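You operate a simulated robot arm through the tools that you are given. There is no shell and no other tool.

Carry out the task below with a simulated robot arm. There is one attempt and no reset: what you move stays moved.

JOB
Fold the clamped brown lipped blank further, to 60, and unclamp it.
Fine: set the fold machine's angle dial; let the green handle down before opening the clamp; the blank stays on the bed, the other lipped blank flat.

The check looks at the end state, three seconds after you hand in, the way a careful person would. Anything else that was tipped, shoved, dropped, spilled or broken makes it a failure. Flat cloth is picked up by pressing the open fingertips on it (5 to 10 N) and closing them slowly along it; thin cloth reads only 2 to 8 mm in the jaws.

ROBOT AND FRAMES
A 6-joint arm with a two-finger parallel gripper, fixed in place. Base frame: the origin is at the foot of the arm, x ahead of it, y to its left, z up. Units: m, degrees, N and s.
With the tool pointing down near the work surface it reaches from about 0.32 to 0.7 m from the base axis. Its first joint turns from -166.0 to 166.0 degrees. Payload 4.1 kg.
Tool frame: the origin (TCP) lies between the finger pads and is the grasp point; the fingertips stand 0.023 m ahead of it; z points along the fingers, y is the line along which they close. Largest opening 0.094 m; finger width 0.038, thickness 0.01; the body of the gripper, 0.054 by 0.096 m, starts 0.039 m behind the TCP.
Orientation is that of the tool frame in the base frame, as a unit quaternion [w, x, y, z]. With the fingers straight down and closing along the base's y, the tool's x points along the base's -x, its y along +y and its z along -z.

CONTROLS
- The arm moves only by the tool apply_moves. Its argument "increments" is a list that holds one entry, the list of rows, each a list of 7 numbers: the gripper command, from -1 (shut) to 1 (fully open), values between in proportion, then the shift along the tool's x, y, z in units of 25 mm (1.0 is 25 mm), then the turn, a rotation vector about the tool's x, y, z in units of 8 degrees (1.0 is 8 degrees). In form: [[[jaw, dx, dy, dz, rx, ry, rz], ...]]. A call has 1 to 20 rows; each row shifts and turns the commanded pose from where the row before left it, along the tool's axes as they then stand. A call with a number of a shift or a turn outside -1 to 1 is refused whole. Each row takes 0.2 s and may step no farther than 0.05 m and 8.6 degrees from the row before; otherwise, or with a gripper value out of range, the whole call is refused. Where a pose cannot be reached the arm comes as near as it can. A force on the tool above 80 N (or 10 N above the force at the start of the call, whichever is more), or a blocked arm, ends the call early, and 0.2 s more pass. Each finger travels about 0.045 m/s and halts on what it meets, pressing with about 30 N; the grip force reading is that of the motor and also rises with nothing between the fingers. The clock runs only during rows and for 0.2 s after the last one: add rows that do not move to give the fingers time. The reply holds the time, the measured pose of the TCP, the force on the tool along the base axes, the opening and the grip force, in the units named above and with some noise, with the torque about the TCP (base axes, N m) and any sound that the robot's microphone picked up.
- Cameras (640 x 400 px; columns grow to the right, rows downward): "scene" is fixed at [0.0506, 0.6506, 1.523]; the picture's right is [-0.88, -0.47, 0.00], its down [-0.31, 0.58, -0.76] and it looks along [0.36, -0.67, -0.66] (base axes); focal length 219 px, centre (320, 200). "wrist" rides on the gripper at [0.086, 0.016, -0.074] in the tool frame; the picture's right is [-0.18, 0.98, 0.00], its down [-0.58, -0.11, -0.81] and it looks along [-0.79, -0.15, 0.59] (tool axes); focal length 243 px, centre (320, 200). There is no depth. A picture from a camera that has moved, and an enlarged one, comes with that camera's place and axes in the base frame and with its lens.
- camera(camera): a new picture of that camera. It takes no simulated time.
- slide_trunk(by): slides the trunk up (or, below 0, down) by that many m; the arm rides with it, the base frame stays. It gives what a move gives, with no picture.
- close_up(camera, box): a new picture of the part [left, top, right, bottom] of that camera's present view, enlarged. It takes no simulated time.
- hand_in(): hands the job in; it is judged then, once.

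Places have to be worked out from the pictures, the camera data and where the tool is seen. Open the gripper and draw the arm clear of the work before you hand the job in, unless the task says otherwise.

The tools are called after "Request:" as a command line: name --argument value ..., lists and objects as JSON in quotes. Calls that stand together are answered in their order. apply_moves: Moves the arm, as the interface text tells. Its arguments: {"type":"object","properties":{"increments":{"type":"array"}},"required":["increments"]} The other tools are called the same way: slide_trunk (by) slides the trunk up or down; camera (camera) takes a picture; close_up (camera, box) takes an enlarged picture of a part of a camera's view; hand_in () hands the job in.

At the start:

```text
t: 0.0
position: [0.1186, 0.2722, 1.3481]
orientation: [0.0, 0.0, 1.0, 0.0]
wrist_force: [-0.6, 0.3, 0.1]
wrist_torque: [0.01, 0.0, -0.01]
width: 0.0939
grasp_force: 0.2
trunk travel left (down, up): [-0.525, 0.065]
```

scene: 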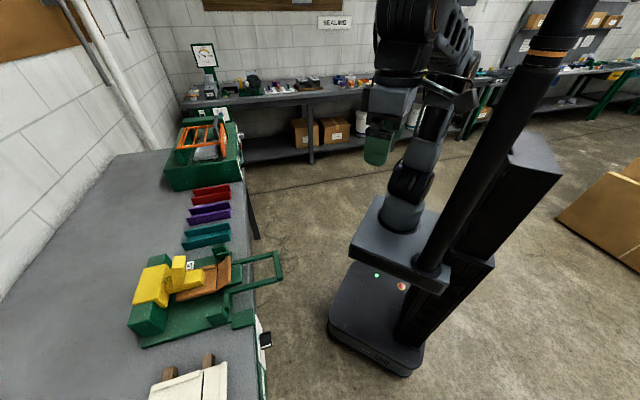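
wrist: 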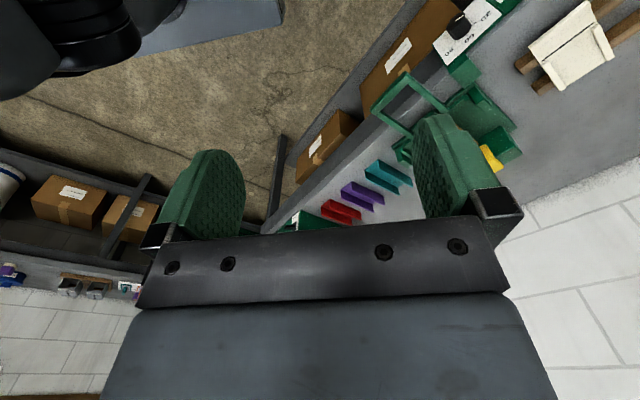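

I start by looking closely at the fold machine, its dial and the clamp before moving anything.

Request:
close_up --camera "scene" --box '[110, 230, 310, 355]'

Request:
close_up --camera "wrist" --box '[360, 0, 640, 175]'

Request:
close_up --camera "scene" --box '[140, 30, 300, 130]'

Request:
close_up --camera "scene" --box '[130, 300, 290, 400]'

```text
3.20 times, centred on (210, 292) of scene
camera zoom: at [0.0506, 0.6506, 1.523], right [-0.88, -0.47, 0.0], down [-0.31, 0.58, -0.76], along [0.36, -0.67, -0.66], focal length 700 px, centre (672, -96)
```

zoom: 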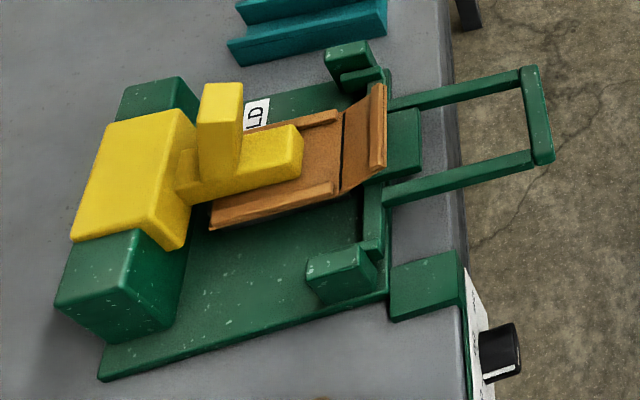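

```text
2.29 times, centred on (500, 88) of wrist
camera zoom: at [0.0324, 0.289, 1.4238], right [0.18, 0.98, 0.0], down [0.58, -0.11, 0.81], along [0.79, -0.15, -0.59], focal length 555 px, centre (-91, 457)
```

zoom: 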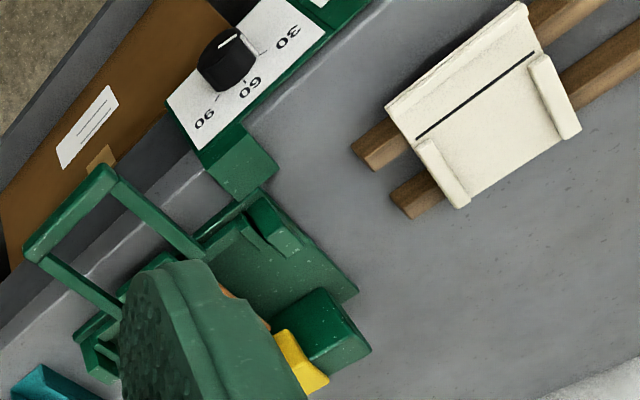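

```text
4.00 times, centred on (220, 80) of scene
camera zoom: at [0.0506, 0.6506, 1.523], right [-0.88, -0.47, 0.0], down [-0.31, 0.58, -0.76], along [0.36, -0.67, -0.66], focal length 874 px, centre (720, 680)
```

zoom: 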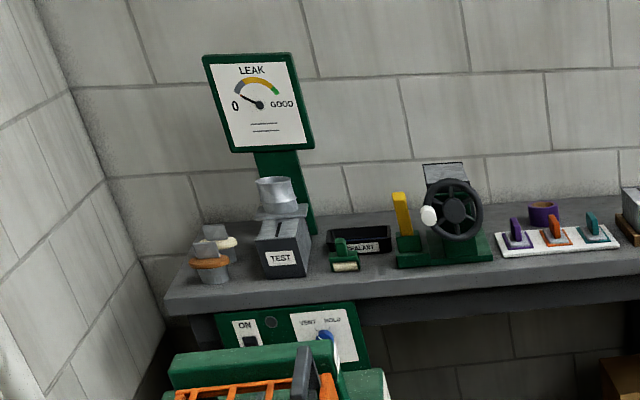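

```text
4.00 times, centred on (210, 350) of scene
camera zoom: at [0.0506, 0.6506, 1.523], right [-0.88, -0.47, 0.0], down [-0.31, 0.58, -0.76], along [0.36, -0.67, -0.66], focal length 874 px, centre (760, -400)
```

zoom: 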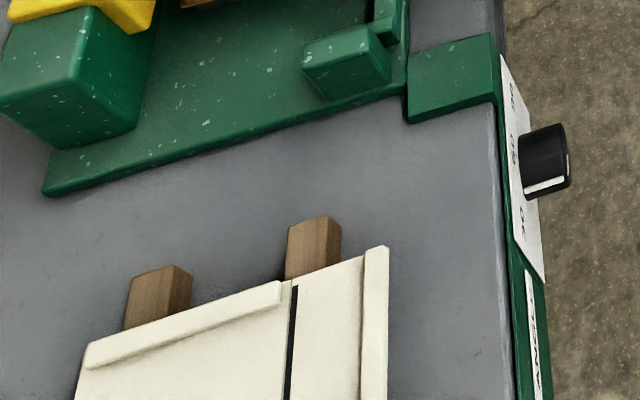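

The bench edge runs diagonally (inward normal roughly (0.64, 0.77)). From the two views I put the dial near (0.28, 0.54, 0.83), the machine plate at z≈0.91 and the handle bar near (0.34, 0.38). I'll turn the wrist by 50° in place so that its camera faces the machine.

Request:
apply_moves --increments '[[[1, 0, 0, 0, 0, 0, -0.893], [1, 0, 0, 0, 0, 0, -0.893], [1, 0, 0, 0, 0, 0, -0.893], [1, 0, 0, 0, 0, 0, -0.893], [1, 0, 0, 0, 0, 0, -0.893], [1, 0, 0, 0, 0, 0, -0.893], [1, 0, 0, 0, 0, 0, -0.893], [1, 0, 0, 0, 0, 0, 0]]]'

```text
t: 1.8
position: [0.1209, 0.2734, 1.3488]
orientation: [0.0, -0.423, 0.906, -0.001]
wrist_force: [0.4, -0.5, -0.4]
wrist_torque: [-0.01, 0.01, -0.02]
width: 0.0938
grasp_force: 0.1
trunk travel left (down, up): [-0.525, 0.065]
```

The wrist has turned by 50°. Now I look through it.

Request:
camera --camera "wrist"

Request:
camera --camera "scene"

```text
taken
camera wrist: at [0.0517, 0.2168, 1.4237], right [-0.64, 0.77, 0.0], down [0.46, 0.38, 0.81], along [0.62, 0.51, -0.59], focal length 243 px, centre (320, 200)
```

wrist: 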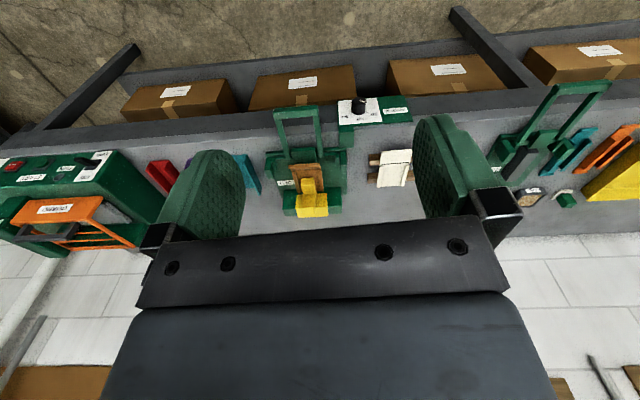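

```text
taken
```

scene: 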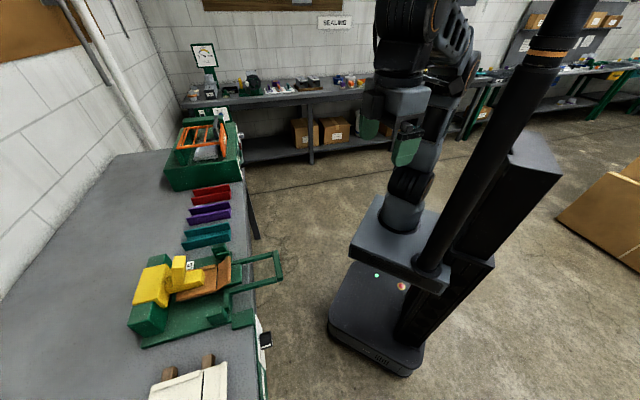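

Good view: the machine, the dial panel and the flat white blank are all in frame. I'll enlarge each of them.

Request:
close_up --camera "wrist" --box '[250, 90, 430, 220]'

Request:
close_up --camera "wrist" --box '[325, 85, 425, 150]'

Request:
close_up --camera "wrist" --box '[260, 145, 360, 225]'

Request:
close_up --camera "wrist" --box '[490, 70, 640, 220]'

```text
3.08 times, centred on (340, 155) of wrist
camera zoom: at [0.0517, 0.2168, 1.4237], right [-0.64, 0.77, 0.0], down [0.46, 0.38, 0.81], along [0.62, 0.51, -0.59], focal length 746 px, centre (258, 338)
```

zoom: 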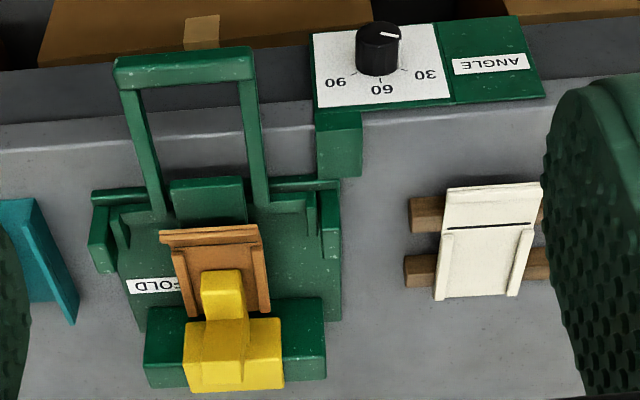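

```text
6.15 times, centred on (375, 118) of wrist
camera zoom: at [0.0517, 0.2168, 1.4237], right [-0.64, 0.77, 0.0], down [0.46, 0.38, 0.81], along [0.62, 0.51, -0.59], focal length 1493 px, centre (-18, 708)
```

zoom: 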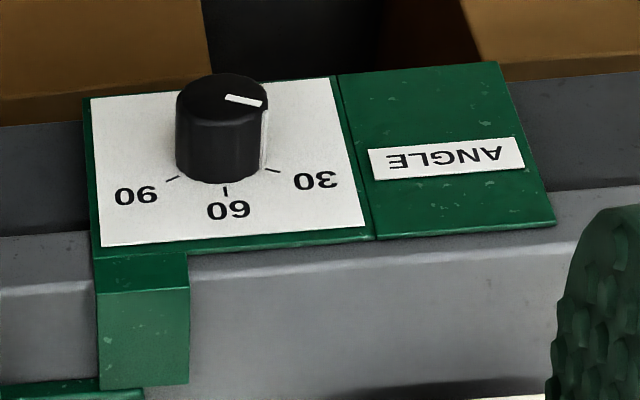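

```text
5.00 times, centred on (310, 185) of wrist
camera zoom: at [0.0517, 0.2168, 1.4237], right [-0.64, 0.77, 0.0], down [0.46, 0.38, 0.81], along [0.62, 0.51, -0.59], focal length 1213 px, centre (370, 275)
```

zoom: 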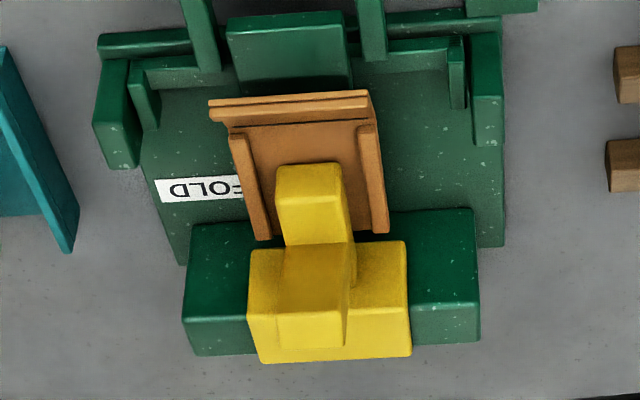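

```text
2.67 times, centred on (565, 145) of wrist
camera zoom: at [0.0517, 0.2168, 1.4237], right [-0.64, 0.77, 0.0], down [0.46, 0.38, 0.81], along [0.62, 0.51, -0.59], focal length 647 px, centre (-333, 347)
```

zoom: 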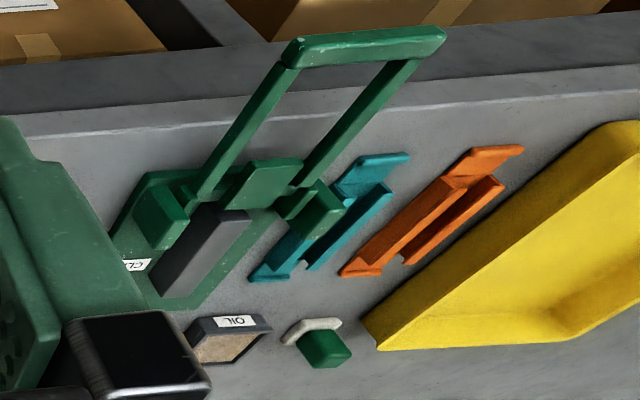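

The dial's pointer is at 30 (the picture is upside down: 30 on the left, 60 at the top, 90 on the right for someone standing at the bench). I'll go lower and nearer, still well clear of the bench, for a better look at the dial and the handle.

Request:
apply_moves --increments '[[[1, -0.203, 0.259, 0.95, 0, 0, 0], [1, -0.203, 0.259, 0.95, 0, 0, 0], [1, -0.203, 0.259, 0.95, 0, 0, 0], [1, -0.203, 0.259, 0.95, 0, 0, 0], [1, -0.203, 0.259, 0.95, 0, 0, 0], [1, -0.203, 0.259, 0.95, 0, 0, 0], [1, -0.203, 0.259, 0.95, 0, 0, 0], [1, -0.203, 0.259, 0.95, 0, 0, 0], [1, -0.203, 0.259, 0.95, 0, 0, 0], [1, -0.203, 0.259, 0.95, 0, 0, 0], [1, 0, 0, 0, 0, 0, 0]]]'

Request:
camera --camera "wrist"

```text
t: 4.2
position: [0.1011, 0.3563, 1.1093]
orientation: [0.0, -0.422, 0.906, 0.0]
wrist_force: [0.1, -0.2, -0.3]
wrist_torque: [-0.03, -0.01, -0.01]
width: 0.0941
grasp_force: 0.1
trunk travel left (down, up): [-0.525, 0.065]
```

```text
taken
camera wrist: at [0.033, 0.2996, 1.1835], right [-0.63, 0.77, 0.0], down [0.46, 0.38, 0.81], along [0.62, 0.51, -0.59], focal length 243 px, centre (320, 200)
```

wrist: 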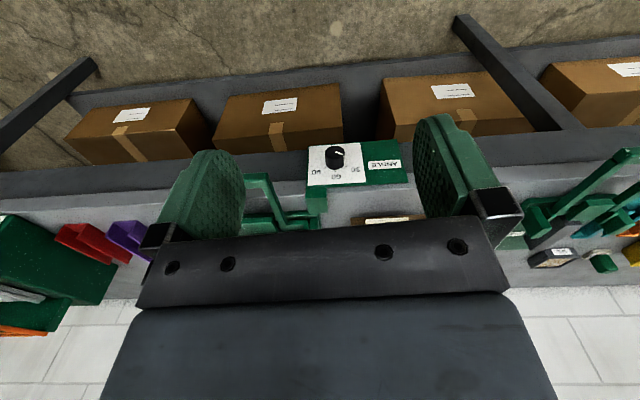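

The dial is in the middle of the view between the fingers; I enlarge it to measure the panel's tilt and the tick angles.

Request:
close_up --camera "wrist" --box '[290, 130, 420, 211]'

Request:
close_up --camera "scene" --box '[225, 300, 289, 360]'

Request:
close_up --camera "wrist" --box '[230, 160, 340, 236]'

```text
4.92 times, centred on (355, 170) of wrist
camera zoom: at [0.033, 0.2996, 1.1835], right [-0.63, 0.77, 0.0], down [0.46, 0.38, 0.81], along [0.62, 0.51, -0.59], focal length 1194 px, centre (148, 345)
```

zoom: 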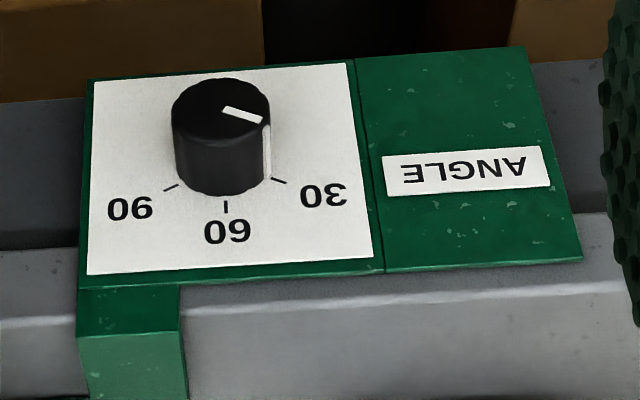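

```text
6.67 times, centred on (257, 330) of scene
camera zoom: at [0.0506, 0.6506, 1.523], right [-0.88, -0.47, 0.0], down [-0.31, 0.58, -0.76], along [0.36, -0.67, -0.66], focal length 1457 px, centre (740, -667)
```

zoom: 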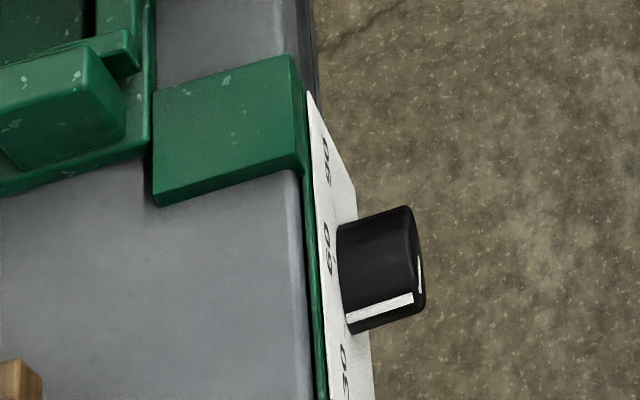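

```text
5.26 times, centred on (285, 198) of wrist
camera zoom: at [0.033, 0.2996, 1.1835], right [-0.63, 0.77, 0.0], down [0.46, 0.38, 0.81], along [0.62, 0.51, -0.59], focal length 1277 px, centre (504, 210)
```

zoom: 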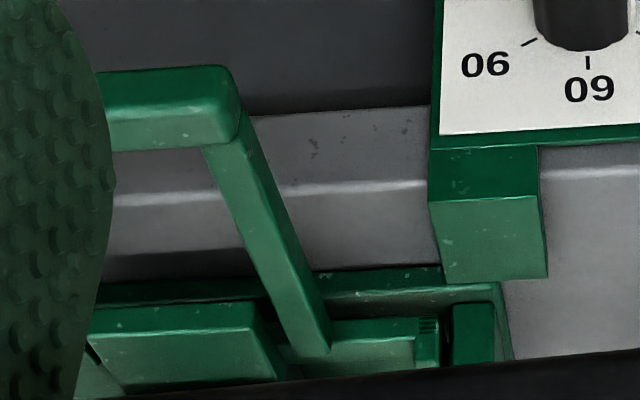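

Triangulating: the panel is vertical and faces the robot, with the bench normal at about 45° in the base frame. The knob axis is at about (0.27, 0.53, 0.82); the knob is ≈40 mm wide and ≈30 mm deep. I'll straighten the yaw by 5°, move ahead at this height, then pitch the tool to horizontal in front of the knob.

Request:
apply_moves --increments '[[[1, 0, 0, 0, 0, 0, 0.625], [1, -0.83, 0, 0, 0, 0, 0], [1, -0.83, 0, 0, 0, 0, 0], [1, -0.83, 0, 0, 0, 0, 0], [1, -0.83, 0, 0, 0, 0, 0], [1, -0.83, 0, 0, 0, 0, 0], [1, -0.83, 0, 0, 0, 0, 0], [1, -0.83, 0, 0, 0, 0, 0], [1, 0, 0, 0, 0, 0, 0]]]'

Request:
camera --camera "wrist"

Request:
camera --camera "scene"

```text
t: 6.2
position: [0.2054, 0.4562, 1.1121]
orientation: [0.0, -0.383, 0.924, 0.0]
wrist_force: [-0.4, 0.1, -0.3]
wrist_torque: [0.01, 0.01, 0.02]
width: 0.0941
grasp_force: 0.0
trunk travel left (down, up): [-0.525, 0.065]
```

```text
taken
camera wrist: at [0.1309, 0.4065, 1.1871], right [-0.56, 0.83, 0.0], down [0.49, 0.33, 0.81], along [0.67, 0.45, -0.59], focal length 243 px, centre (320, 200)
```

wrist: 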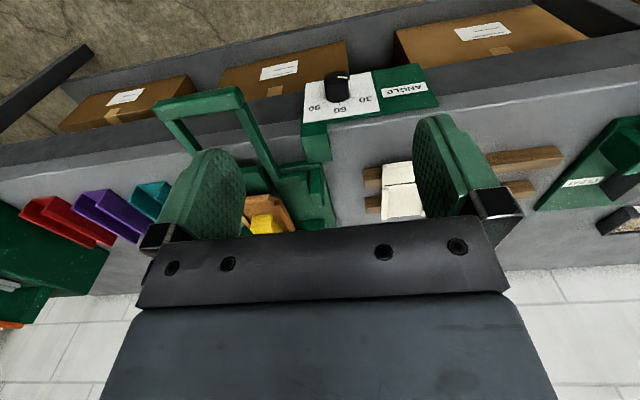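

```text
taken
```

scene: 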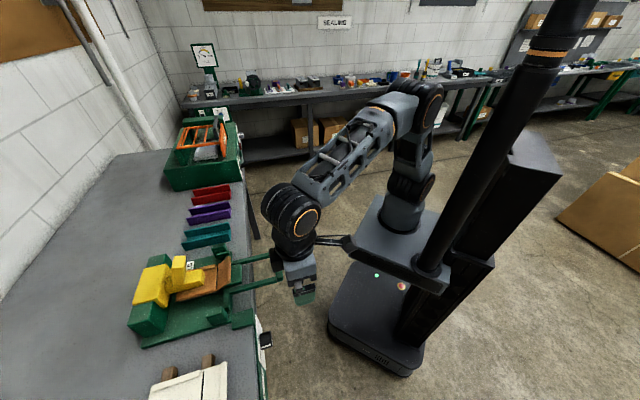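

The arm is in front of the dial with the handle still clear of it. Now I pitch the tool up to horizontal, pointing at the bench, with the TCP staying in place.

Request:
apply_moves --increments '[[[1, 0, 0, 0, 0, -0.9375, 0], [1, 0, 0, 0, 0, -0.9375, 0], [1, 0, 0, 0, 0, -0.9375, 0], [1, 0, 0, 0, 0, -0.9375, 0], [1, 0, 0, 0, 0, -0.9375, 0], [1, 0, 0, 0, 0, -0.9375, 0], [1, 0, 0, 0, 0, -0.9375, 0], [1, 0, 0, 0, 0, -0.9375, 0], [1, 0, 0, 0, 0, -0.9375, 0], [1, 0, 0, 0, 0, -0.9375, 0], [1, 0, 0, 0, 0, -0.9375, 0], [1, 0, 0, 0, 0, -0.9375, 0], [1, 0, 0, 0, 0, 0, 0]]]'

Request:
camera --camera "scene"

Request:
camera --camera "wrist"

```text
t: 9.0
position: [0.2046, 0.4574, 1.1126]
orientation: [0.654, -0.27, 0.653, 0.27]
wrist_force: [0.6, 0.2, 0.3]
wrist_torque: [0.03, 0.01, 0.02]
width: 0.094
grasp_force: 0.1
trunk travel left (down, up): [-0.525, 0.065]
```

```text
taken
```

scene: 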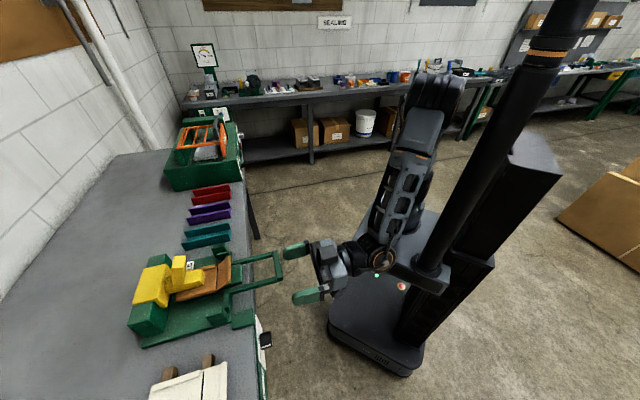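

```text
taken
camera wrist: at [0.1405, 0.4155, 1.0254], right [-0.69, 0.69, 0.18], down [-0.49, -0.65, 0.58], along [0.52, 0.31, 0.79], focal length 243 px, centre (320, 200)
```

wrist: 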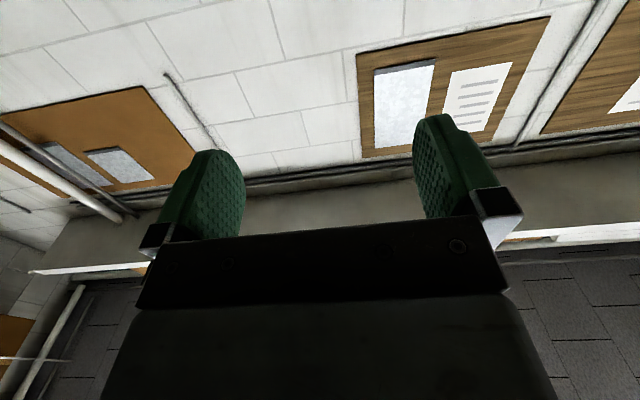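

The tool is horizontal and pointing at the bench, at n≈0.468 (distance along the bench normal) and z=1.113. To keep this comfortable arm posture I'll lower the trunk by 0.29 m, so the tool comes to knob height (z≈0.8225).

Request:
slide_trunk --by -0.29

Request:
camera --camera "scene"

```text
t: 11.9
position: [0.2042, 0.4567, 0.8217]
orientation: [0.653, -0.27, 0.653, 0.271]
wrist_force: [0.2, -0.5, 0.5]
wrist_torque: [0.02, 0.02, 0.01]
width: 0.0941
grasp_force: 0.1
trunk travel left (down, up): [-0.235, 0.355]
```

```text
taken
```

scene: 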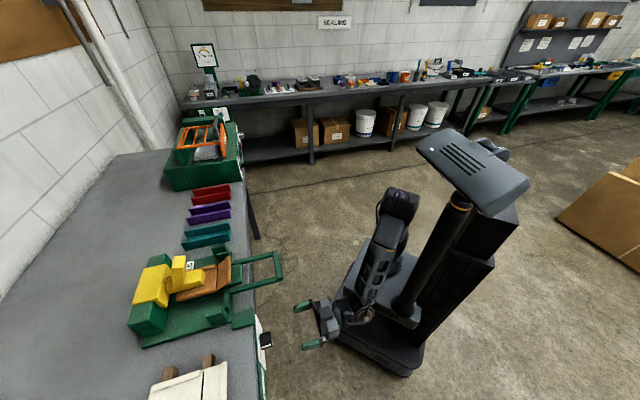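

TCP is now at knob height (z=0.8217), 8 mm short sideways. I shift sideways by 8 mm, pre-roll the gripper −30° (the knob then needs about +55° clockwise), and stop just short of the knob to check alignment.

Request:
apply_moves --increments '[[[1, 0, 0.336, 0, 0, 0, 0], [1, 0, 0, 0, 0, 0, -0.9375], [1, 0, 0, 0, 0, 0, -0.9375], [1, 0, 0, 0, 0, 0, -0.9375], [1, 0, 0, 0, 0, 0, -0.9375], [1, 0, 0, 0.8, 0, 0, 0], [1, 0, 0, 0.8, 0, 0, 0], [1, 0, 0, 0.8, 0, 0, 0], [1, 0, 0, 0, 0, 0, 0]]]'

Request:
close_up --camera "scene" --box '[225, 280, 353, 360]'

```text
t: 13.9
position: [0.2413, 0.5046, 0.8191]
orientation: [0.701, -0.43, 0.561, 0.092]
wrist_force: [0.2, 0.0, -0.6]
wrist_torque: [0.02, 0.03, 0.02]
width: 0.0942
grasp_force: 0.0
trunk travel left (down, up): [-0.235, 0.355]
```

```text
5.00 times, centred on (289, 320) of scene
camera zoom: at [0.0506, 0.6506, 1.523], right [-0.88, -0.47, 0.0], down [-0.31, 0.58, -0.76], along [0.36, -0.67, -0.66], focal length 1093 px, centre (475, -400)
```

zoom: 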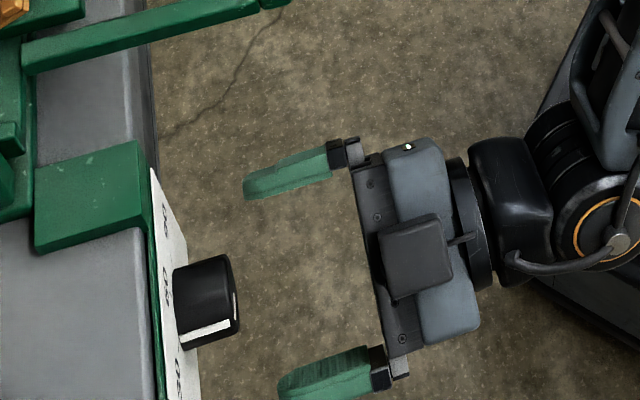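

Alignment looks good: the fingertips sit either side of the knob, about 17 mm before its face. I go forward 38 mm (fingertips staying about 9 mm short of the panel), 3 mm up, then close on the knob.

Request:
apply_moves --increments '[[[1, -0.104, -0.06, 0.77, 0, 0, 0], [1, 0, 0, 0.77, 0, 0, 0], [1, 0, 0, 0, 0, 0, 0], [-1, 0, 0, 0, 0, 0, 0], [-1, 0, 0, 0, 0, 0, 0], [-1, 0, 0, 0, 0, 0, 0], [-1, 0, 0, 0, 0, 0, 0], [-1, 0, 0, 0, 0, 0, 0], [-1, 0, 0, 0, 0, 0, 0]]]'

Request:
close_up --camera "scene" --box '[225, 280, 353, 360]'

```text
t: 15.9
position: [0.2705, 0.5312, 0.8237]
orientation: [0.702, -0.428, 0.562, 0.092]
wrist_force: [19.6, -14.6, 11.5]
wrist_torque: [-0.07, 0.14, -1.0]
width: 0.0393
grasp_force: 44.7
trunk travel left (down, up): [-0.235, 0.355]
```

```text
5.00 times, centred on (289, 320) of scene
camera zoom: at [0.0506, 0.6506, 1.523], right [-0.88, -0.47, 0.0], down [-0.31, 0.58, -0.76], along [0.36, -0.67, -0.66], focal length 1093 px, centre (475, -400)
```

zoom: 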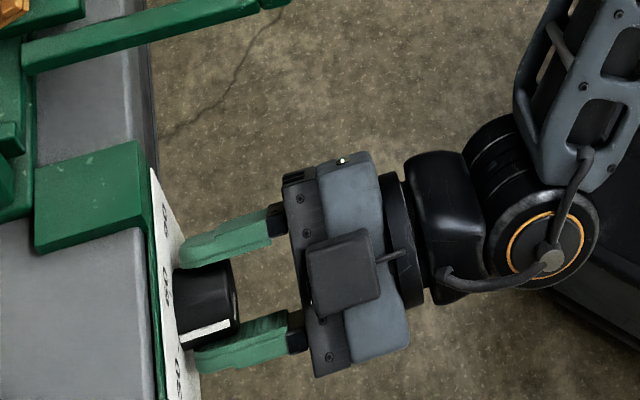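

The knob is gripped (39 mm). The side force shows that the gripper centre is about 2.5 mm off along the tool's y, so I take that out first. Then I turn clockwise (+z) by 48° and look again.

Request:
apply_moves --increments '[[[-1, 0, -0.1, 0, 0, 0, 0], [-1, 0, 0, 0, 0, 0, 0.75], [-1, 0, 0, 0, 0, 0, 0.75], [-1, 0, 0, 0, 0, 0, 0.75], [-1, 0, 0, 0, 0, 0, 0.75], [-1, 0, 0, 0, 0, 0, 0.75], [-1, 0, 0, 0, 0, 0, 0.75], [-1, 0, 0, 0, 0, 0, 0.75], [-1, 0, 0, 0, 0, 0, 0.75], [-1, 0, 0, 0, 0, 0, 0]]]'

Request:
close_up --camera "scene" --box '[225, 300, 305, 360]'

```text
t: 18.1
position: [0.2687, 0.5326, 0.8257]
orientation: [0.601, -0.165, 0.694, 0.361]
wrist_force: [7.3, -32.7, -29.4]
wrist_torque: [0.31, -0.28, -0.39]
width: 0.0392
grasp_force: 45.1
out of reach, approached as far as the arm can: row 9
trunk travel left (down, up): [-0.235, 0.355]
```

```text
6.67 times, centred on (265, 330) of scene
camera zoom: at [0.0506, 0.6506, 1.523], right [-0.88, -0.47, 0.0], down [-0.31, 0.58, -0.76], along [0.36, -0.67, -0.66], focal length 1457 px, centre (687, -667)
```

zoom: 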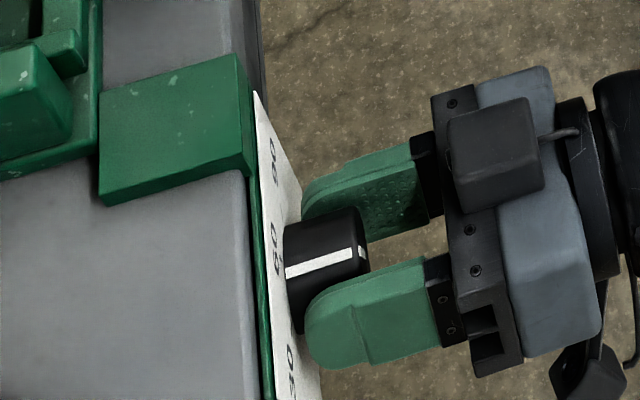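

The knob turned with the gripper by about 48°, and the side stripe is now almost on top, a little short of 60. The arm is at its roll limit here, so I release, back off a little, roll back and inspect.

Request:
apply_moves --increments '[[[1, 0, 0, 0, 0, 0, 0], [1, 0, 0, 0, 0, 0, 0], [1, 0, 0, 0, 0, 0, 0], [1, 0, 0, 0, 0, 0, 0], [1, 0, 0, -0.8, 0, 0, 0], [1, 0, 0, -0.8, 0, 0, 0], [1, 0, 0, 0, 0, 0, -0.9], [1, 0, 0, 0, 0, 0, -0.9], [1, 0, 0, 0, 0, 0, -0.9], [1, 0, 0, 0, 0, 0, -0.9], [1, 0, 0, 0, 0, 0, -0.9], [1, 0, 0, 0, 0, 0, 0]]]'

Request:
close_up --camera "scene" --box '[225, 300, 305, 360]'

Request:
close_up --camera "scene" --box '[248, 318, 288, 348]'

```text
t: 20.7
position: [0.2379, 0.5086, 0.8348]
orientation: [0.688, -0.37, 0.603, 0.164]
wrist_force: [0.0, 0.2, 0.4]
wrist_torque: [-0.02, 0.03, 0.03]
width: 0.0945
grasp_force: 0.1
out of reach, approached as far as the arm can: row 6
trunk travel left (down, up): [-0.235, 0.355]
```

```text
6.67 times, centred on (265, 330) of scene
camera zoom: at [0.0506, 0.6506, 1.523], right [-0.88, -0.47, 0.0], down [-0.31, 0.58, -0.76], along [0.36, -0.67, -0.66], focal length 1457 px, centre (687, -667)
```

zoom: 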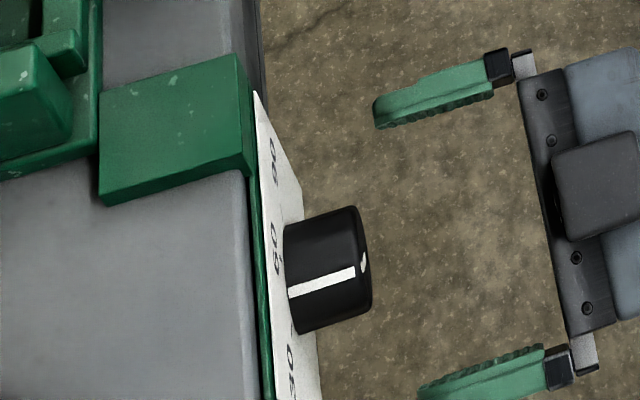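

```text
13.33 times, centred on (268, 333) of scene
camera zoom: at [0.0506, 0.6506, 1.523], right [-0.88, -0.47, 0.0], down [-0.31, 0.58, -0.76], along [0.36, -0.67, -0.66], focal length 2914 px, centre (1013, -1573)
```

zoom: 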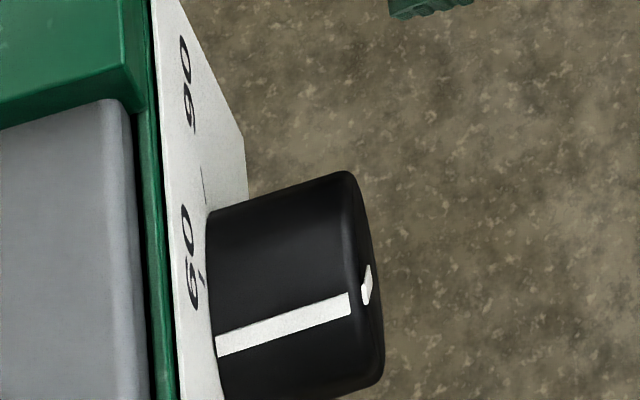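

On release the knob sprang partly back, to roughly midway between 30 and 60. The gripper was a few mm too low on the knob axis and the side load dragged it. From the two grips the knob axis is at about l=0.186 (sideways, along the bench edge), z=0.826. I correct the position and roll well back, to about −63°, so that the next turn stays inside the arm's range.

Request:
apply_moves --increments '[[[1, 0.4, -0.09, 0, 0, 0, 0], [1, 0, 0, 0, 0, 0, -0.9375], [1, 0, 0, 0, 0, 0, -0.9375], [1, 0, 0, 0, 0, 0, -0.9375], [1, 0, 0, 0, 0, 0, -0.9375], [1, 0, 0, 0, 0, 0, -0.9375], [1, 0, 0, 0, 0, 0, -0.9375], [1, 0, 0, 0, 0, 0, 0], [1, 0, 0, 0, 0, 0, 0]]]'

```text
t: 22.7
position: [0.2398, 0.5049, 0.8245]
orientation: [0.698, -0.572, 0.416, -0.111]
wrist_force: [-0.1, 0.0, -1.0]
wrist_torque: [0.02, -0.03, -0.01]
width: 0.0941
grasp_force: 0.0
trunk travel left (down, up): [-0.235, 0.355]
```

No reach warning this time. I fine-align (about 2 mm), advance 39 mm and close on the knob again.

Request:
apply_moves --increments '[[[1, 0.02, -0.077, 0.79, 0, 0, 0], [1, 0, 0, 0.79, 0, 0, 0], [1, 0, 0, 0, 0, 0, 0], [-1, 0, 0, 0, 0, 0, 0], [-1, 0, 0, 0, 0, 0, 0], [-1, 0, 0, 0, 0, 0, 0], [-1, 0, 0, 0, 0, 0, 0], [-1, 0, 0, 0, 0, 0, 0]]]'

Request:
close_up --camera "scene" --box '[225, 300, 305, 360]'

```text
t: 24.5
position: [0.2704, 0.5319, 0.8259]
orientation: [0.699, -0.571, 0.416, -0.111]
wrist_force: [-0.7, 0.4, -1.6]
wrist_torque: [-0.01, 0.06, 0.08]
width: 0.0394
grasp_force: 46.0
trunk travel left (down, up): [-0.235, 0.355]
```

```text
6.67 times, centred on (265, 330) of scene
camera zoom: at [0.0506, 0.6506, 1.523], right [-0.88, -0.47, 0.0], down [-0.31, 0.58, -0.76], along [0.36, -0.67, -0.66], focal length 1457 px, centre (687, -667)
```

zoom: 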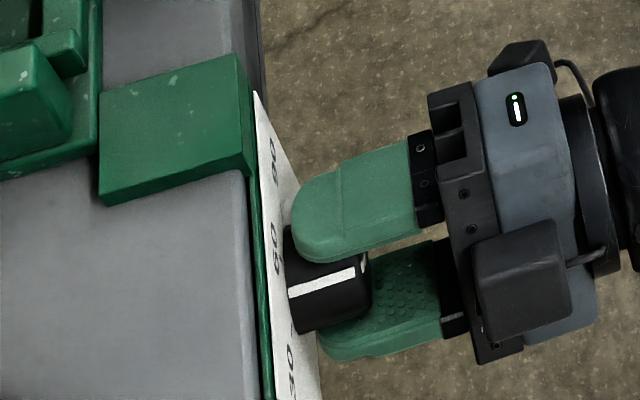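

The forces are now nearly zero, so the grip is well centred. I turn clockwise about 29°.

Request:
apply_moves --increments '[[[-1, 0, 0, 0, 0, 0, 0.6], [-1, 0, 0, 0, 0, 0, 0.6], [-1, 0, 0, 0, 0, 0, 0.6], [-1, 0, 0, 0, 0, 0, 0.6], [-1, 0, 0, 0, 0, 0, 0.6], [-1, 0, 0, 0, 0, 0, 0.6], [-1, 0, 0, 0, 0, 0, 0], [-1, 0, 0, 0, 0, 0, 0]]]'

Request:
close_up --camera "scene" --box '[225, 300, 305, 360]'

Request:
close_up --camera "scene" --box '[248, 318, 288, 348]'

```text
t: 26.3
position: [0.271, 0.5312, 0.8261]
orientation: [0.703, -0.452, 0.545, 0.065]
wrist_force: [-8.6, -6.3, -12.1]
wrist_torque: [0.25, -0.27, 0.58]
width: 0.0392
grasp_force: 45.0
trunk travel left (down, up): [-0.235, 0.355]
```

```text
6.67 times, centred on (265, 330) of scene
camera zoom: at [0.0506, 0.6506, 1.523], right [-0.88, -0.47, 0.0], down [-0.31, 0.58, -0.76], along [0.36, -0.67, -0.66], focal length 1457 px, centre (687, -667)
```

zoom: 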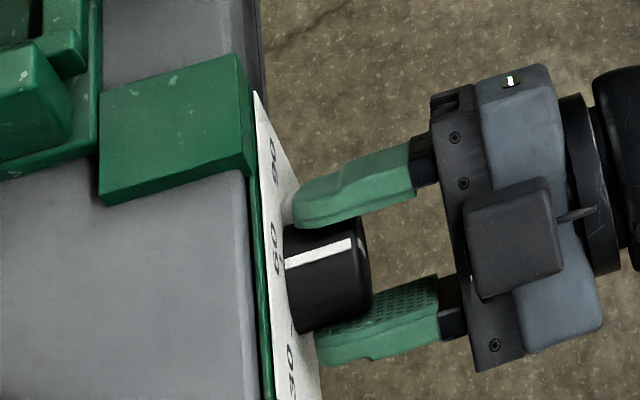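

```text
13.33 times, centred on (268, 333) of scene
camera zoom: at [0.0506, 0.6506, 1.523], right [-0.88, -0.47, 0.0], down [-0.31, 0.58, -0.76], along [0.36, -0.67, -0.66], focal length 2914 px, centre (1013, -1573)
```

zoom: 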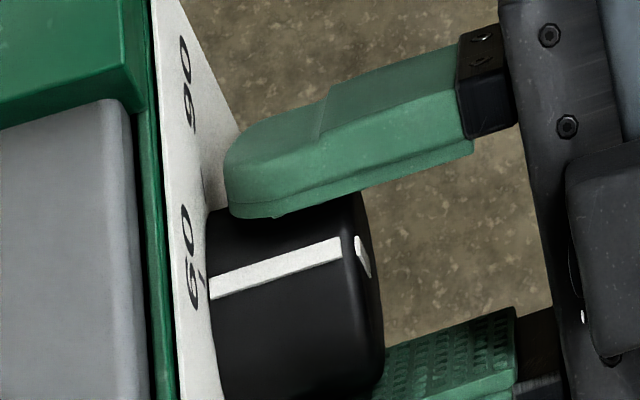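

The stripe is now close to straight up (60), and there is no turning torque left on the knob. I relieve the small residual side forces, release gently and back off to read the dial unobstructed.

Request:
apply_moves --increments '[[[-1, 0.036, 0.03, -0.04, 0, 0, 0], [-1, 0, 0, 0, 0, 0, 0], [0.2, 0, 0, 0, 0, 0, 0], [1, 0, 0, 0, 0, 0, 0], [1, 0, 0, 0, 0, 0, 0], [1, 0, 0, 0, 0, 0, 0], [1, 0, 0, 0, 0, 0, 0], [1, 0, 0, -0.8, 0, 0, 0], [1, 0, 0, -0.8, 0, 0, 0], [1, 0, 0, 0, 0, 0, 0]]]'

Request:
close_up --camera "scene" --box '[248, 318, 288, 348]'

Request:
close_up --camera "scene" --box '[225, 300, 305, 360]'

```text
t: 28.5
position: [0.2403, 0.5027, 0.8236]
orientation: [0.704, -0.451, 0.545, 0.066]
wrist_force: [0.1, 0.7, -0.3]
wrist_torque: [0.03, -0.02, 0.01]
width: 0.0938
grasp_force: 0.1
trunk travel left (down, up): [-0.235, 0.355]
```

```text
13.33 times, centred on (268, 333) of scene
camera zoom: at [0.0506, 0.6506, 1.523], right [-0.88, -0.47, 0.0], down [-0.31, 0.58, -0.76], along [0.36, -0.67, -0.66], focal length 2914 px, centre (1013, -1573)
```

zoom: 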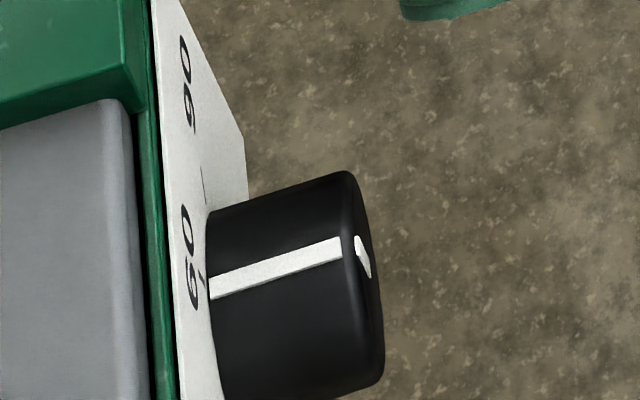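

```text
6.67 times, centred on (265, 330) of scene
camera zoom: at [0.0506, 0.6506, 1.523], right [-0.88, -0.47, 0.0], down [-0.31, 0.58, -0.76], along [0.36, -0.67, -0.66], focal length 1457 px, centre (687, -667)
```

zoom: 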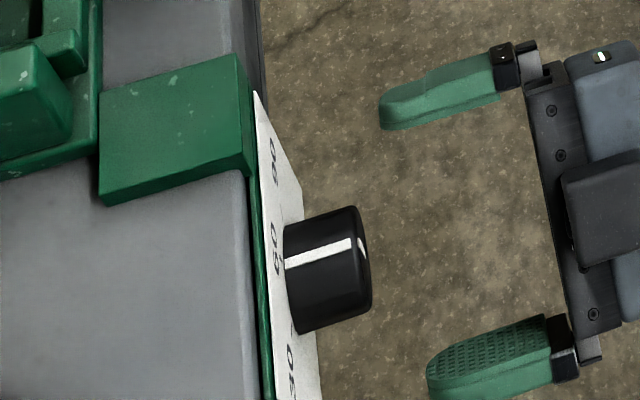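

The knob stayed put this time. I'll zoom in on the stripe end against the 60 tick.

Request:
close_up --camera "scene" --box '[256, 332, 276, 345]'

```text
16.00 times, centred on (266, 338) of scene
camera zoom: at [0.0506, 0.6506, 1.523], right [-0.88, -0.47, 0.0], down [-0.31, 0.58, -0.76], along [0.36, -0.67, -0.66], focal length 3497 px, centre (1184, -2016)
```

zoom: 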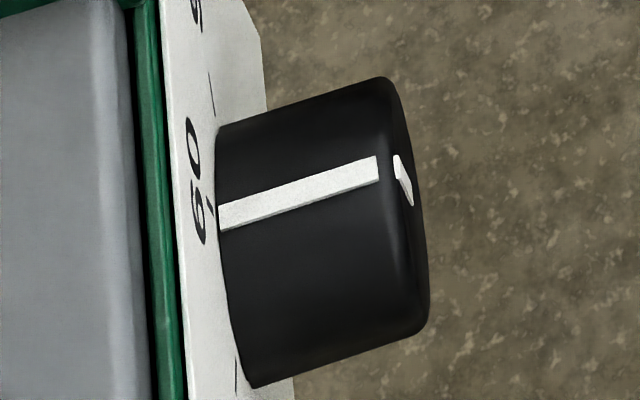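

The stripe end lines up with the 60 tick within about 2°. I back away from the dial and roll the gripper to −90° (jaws then close vertically). That also turns the wrist camera sideways, so it can check the dial and handle.

Request:
apply_moves --increments '[[[1, 0, 0, -0.76, 0, 0, 0], [1, 0, 0, -0.76, 0, 0, 0], [1, 0, 0, -0.76, 0, 0, 0], [1, 0, 0, -0.76, 0, 0, 0], [1, 0, 0, -0.76, 0, 0, 0], [1, 0, 0, 0, 0, 0, -1], [1, 0, 0, 0, 0, 0, -1], [1, 0, 0, 0, 0, 0, -1], [1, 0, 0, 0, 0, 0, -1], [1, 0, 0, 0, 0, 0, -1], [1, 0, 0, 0, 0, 0, -1], [1, 0, 0, 0, 0, 0, -1], [1, 0, 0, 0, 0, 0, 0]]]'

Request:
camera --camera "wrist"

Request:
camera --camera "scene"

```text
t: 31.3
position: [0.1751, 0.4342, 0.825]
orientation: [-0.653, 0.654, -0.269, 0.273]
wrist_force: [-0.1, -0.2, -0.9]
wrist_torque: [-0.01, -0.03, 0.0]
width: 0.0938
grasp_force: 0.0
trunk travel left (down, up): [-0.235, 0.355]
```

```text
taken
camera wrist: at [0.1829, 0.3215, 0.8101], right [-0.13, 0.13, -0.98], down [-0.98, -0.16, 0.11], along [-0.14, 0.98, 0.14], focal length 243 px, centre (320, 200)
```

wrist: 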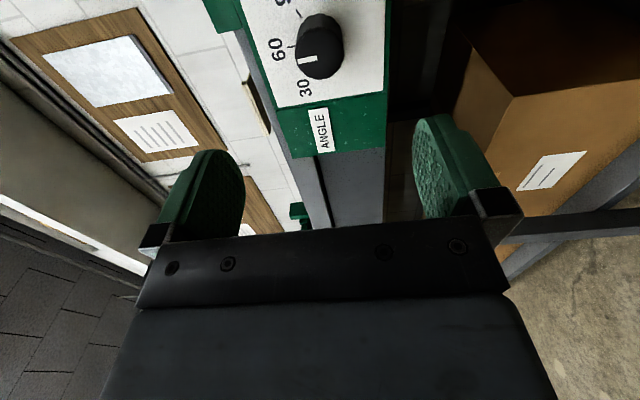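

```text
taken
```

scene: 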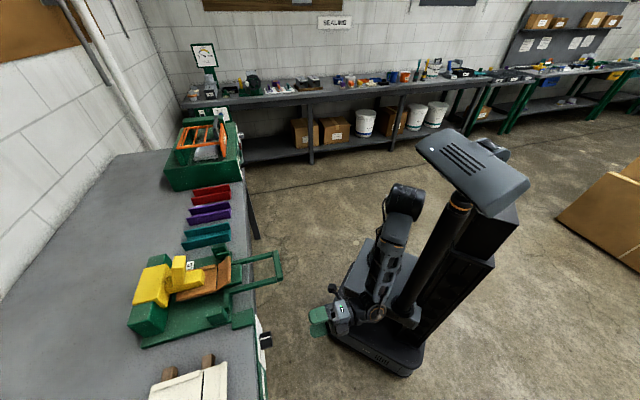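

Very useful: the wrist camera now sees the dial face. I zoom in to read the pointer.

Request:
close_up --camera "wrist" --box '[240, 0, 400, 100]'

Request:
close_up --camera "wrist" --box '[270, 0, 360, 100]'

```text
4.00 times, centred on (320, 50) of wrist
camera zoom: at [0.1829, 0.3215, 0.8101], right [-0.13, 0.13, -0.98], down [-0.98, -0.16, 0.11], along [-0.14, 0.98, 0.14], focal length 970 px, centre (320, 800)
```

zoom: 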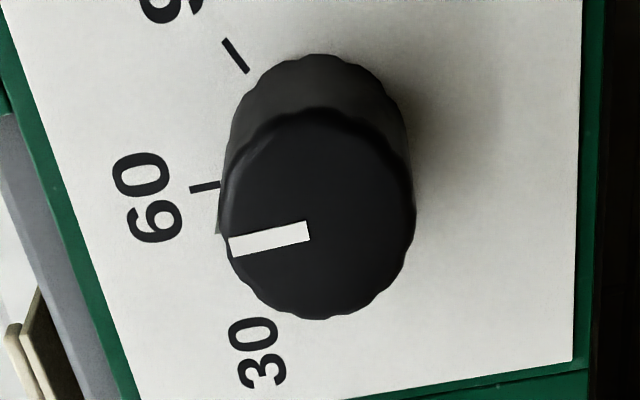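

```text
4.00 times, centred on (315, 50) of wrist
camera zoom: at [0.1829, 0.3215, 0.8101], right [-0.13, 0.13, -0.98], down [-0.98, -0.16, 0.11], along [-0.14, 0.98, 0.14], focal length 970 px, centre (340, 800)
```

zoom: 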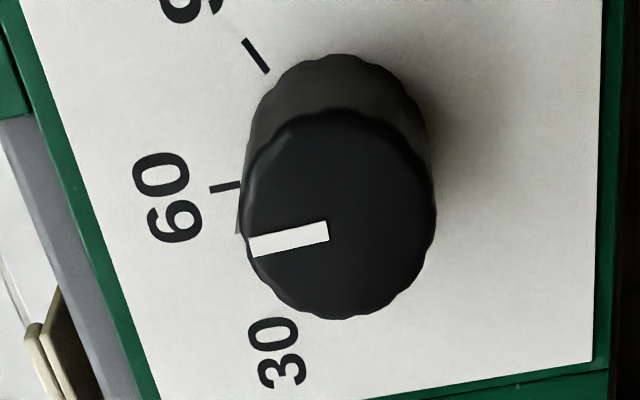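

The pointer reads essentially 60. I'll zoom in further at the stripe base next to the 60 tick to quantify it.

Request:
close_up --camera "wrist" --box '[282, 35, 322, 70]'

```text
11.43 times, centred on (302, 52) of wrist
camera zoom: at [0.1829, 0.3215, 0.8101], right [-0.13, 0.13, -0.98], down [-0.98, -0.16, 0.11], along [-0.14, 0.98, 0.14], focal length 2773 px, centre (526, 1886)
```

zoom: 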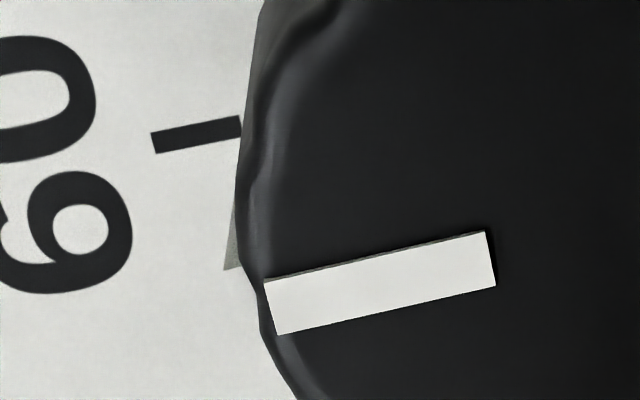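

Pointer direction is within about 2° of straight up (dial ≈ 59–60), and it is steady. Next the green handle: I slide the tool right to the handle's middle (l≈0.04), still below and in front of it, and raise the trunk 0.11 m so the TCP is at bar height.

Request:
apply_moves --increments '[[[1, 0.955, 0, 0, 0, 0, 0], [1, 0.955, 0, 0, 0, 0, 0], [1, 0.955, 0, 0, 0, 0, 0], [1, 0.955, 0, 0, 0, 0, 0], [1, 0.955, 0, 0, 0, 0, 0], [1, 0.955, 0, 0, 0, 0, 0], [1, 0, 0, 0, 0, 0, 0]]]'

Request:
camera --camera "wrist"

Request:
camera --camera "scene"

```text
t: 32.9
position: [0.2854, 0.3591, 0.8274]
orientation: [-0.653, 0.653, -0.269, 0.273]
wrist_force: [0.5, 1.0, -0.2]
wrist_torque: [0.02, 0.01, -0.02]
width: 0.0939
grasp_force: 0.0
out of reach, approached as far as the arm can: row 4, 5, 6
trunk travel left (down, up): [-0.235, 0.355]
```

```text
taken
camera wrist: at [0.2928, 0.2462, 0.8139], right [-0.13, 0.13, -0.98], down [-0.98, -0.16, 0.11], along [-0.14, 0.98, 0.15], focal length 243 px, centre (320, 200)
```

wrist: 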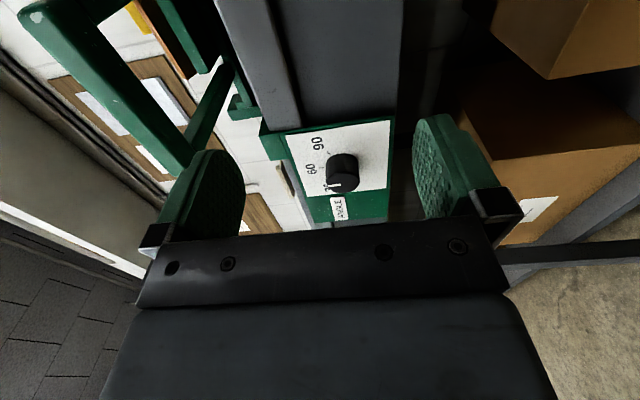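

```text
taken
```

scene: 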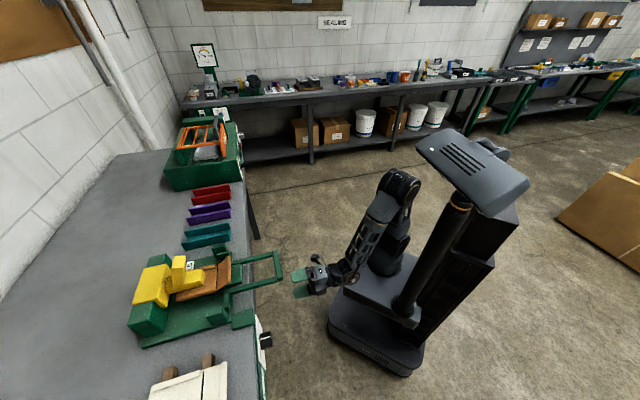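

The arm can't come closer to its own axis with this pose (TCP settled at n≈0.456, l≈0.052, z=0.827), but it is still clear of everything. I zoom on the handle to locate its bar precisely.

Request:
close_up --camera "wrist" --box '[0, 0, 280, 175]'

Request:
close_up --camera "scene" --box '[200, 230, 328, 310]'

```text
2.29 times, centred on (140, 88) of wrist
camera zoom: at [0.2928, 0.2462, 0.8139], right [-0.13, 0.13, -0.98], down [-0.98, -0.16, 0.11], along [-0.14, 0.98, 0.15], focal length 555 px, centre (731, 457)
```

zoom: 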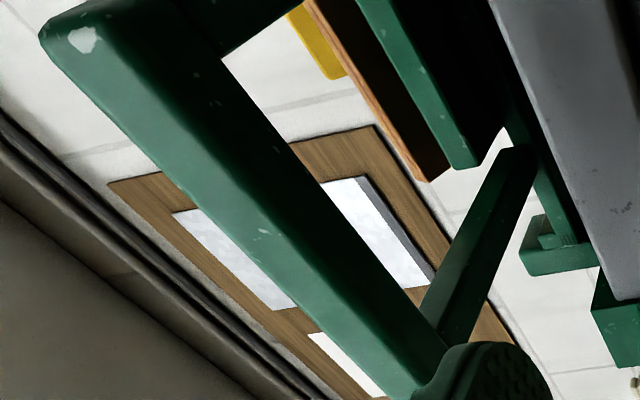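

```text
5.00 times, centred on (264, 270) of scene
camera zoom: at [0.0506, 0.6506, 1.523], right [-0.88, -0.47, 0.0], down [-0.31, 0.58, -0.76], along [0.36, -0.67, -0.66], focal length 1093 px, centre (600, -150)
```

zoom: 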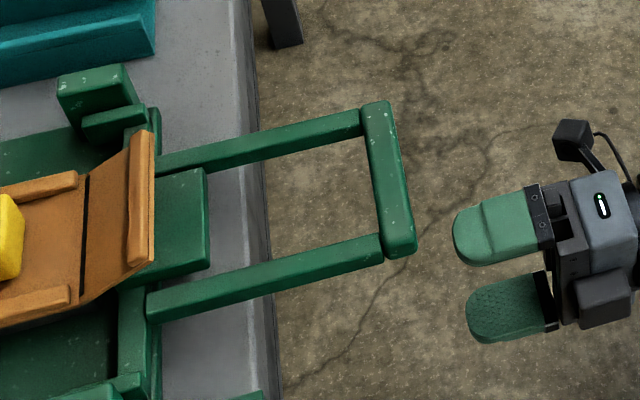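

Bar geometry: cross-section about n 0.506–0.521 and z 0.931–0.949, l from −0.01 to 0.09. The hinge axis is near n≈0.685, z≈0.93. The fingertips (n≈0.479) are in front of it, so I raise the trunk 0.112 m to bring the TCP level with the bar, jaws open above and below it.

Request:
slide_trunk --by 0.112

Request:
camera --camera "wrist"

Request:
close_up --camera "scene" --box '[200, 230, 328, 310]'

```text
t: 34.4
position: [0.2851, 0.3603, 0.9421]
orientation: [-0.652, 0.654, -0.271, 0.272]
wrist_force: [-0.2, -0.6, -0.5]
wrist_torque: [0.0, -0.01, 0.0]
width: 0.094
grasp_force: 0.0
trunk travel left (down, up): [-0.347, 0.243]
```

```text
taken
camera wrist: at [0.2927, 0.2464, 0.9258], right [-0.13, 0.13, -0.98], down [-0.98, -0.16, 0.11], along [-0.14, 0.98, 0.15], focal length 243 px, centre (320, 200)
```

wrist: 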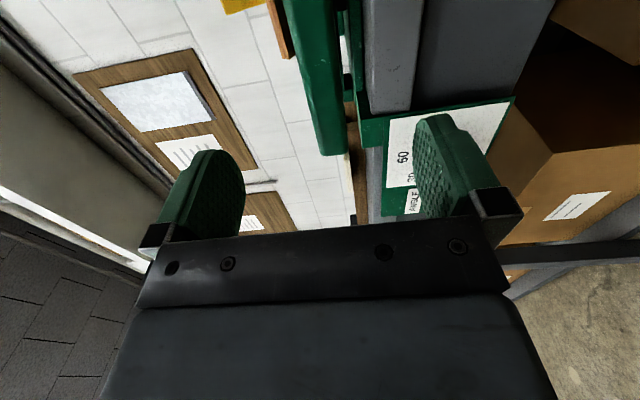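

```text
5.00 times, centred on (264, 270) of scene
camera zoom: at [0.0506, 0.6506, 1.523], right [-0.88, -0.47, 0.0], down [-0.31, 0.58, -0.76], along [0.36, -0.67, -0.66], focal length 1093 px, centre (600, -150)
```

zoom: 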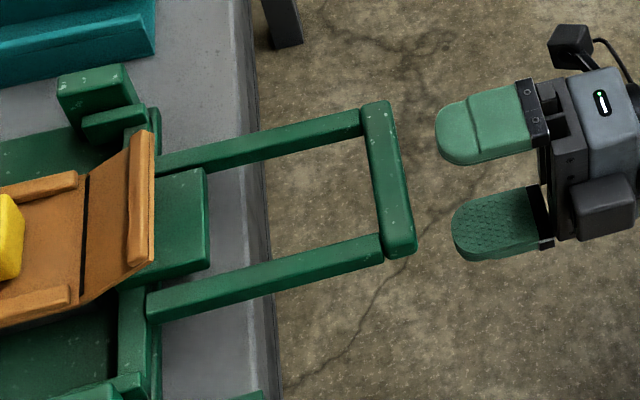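

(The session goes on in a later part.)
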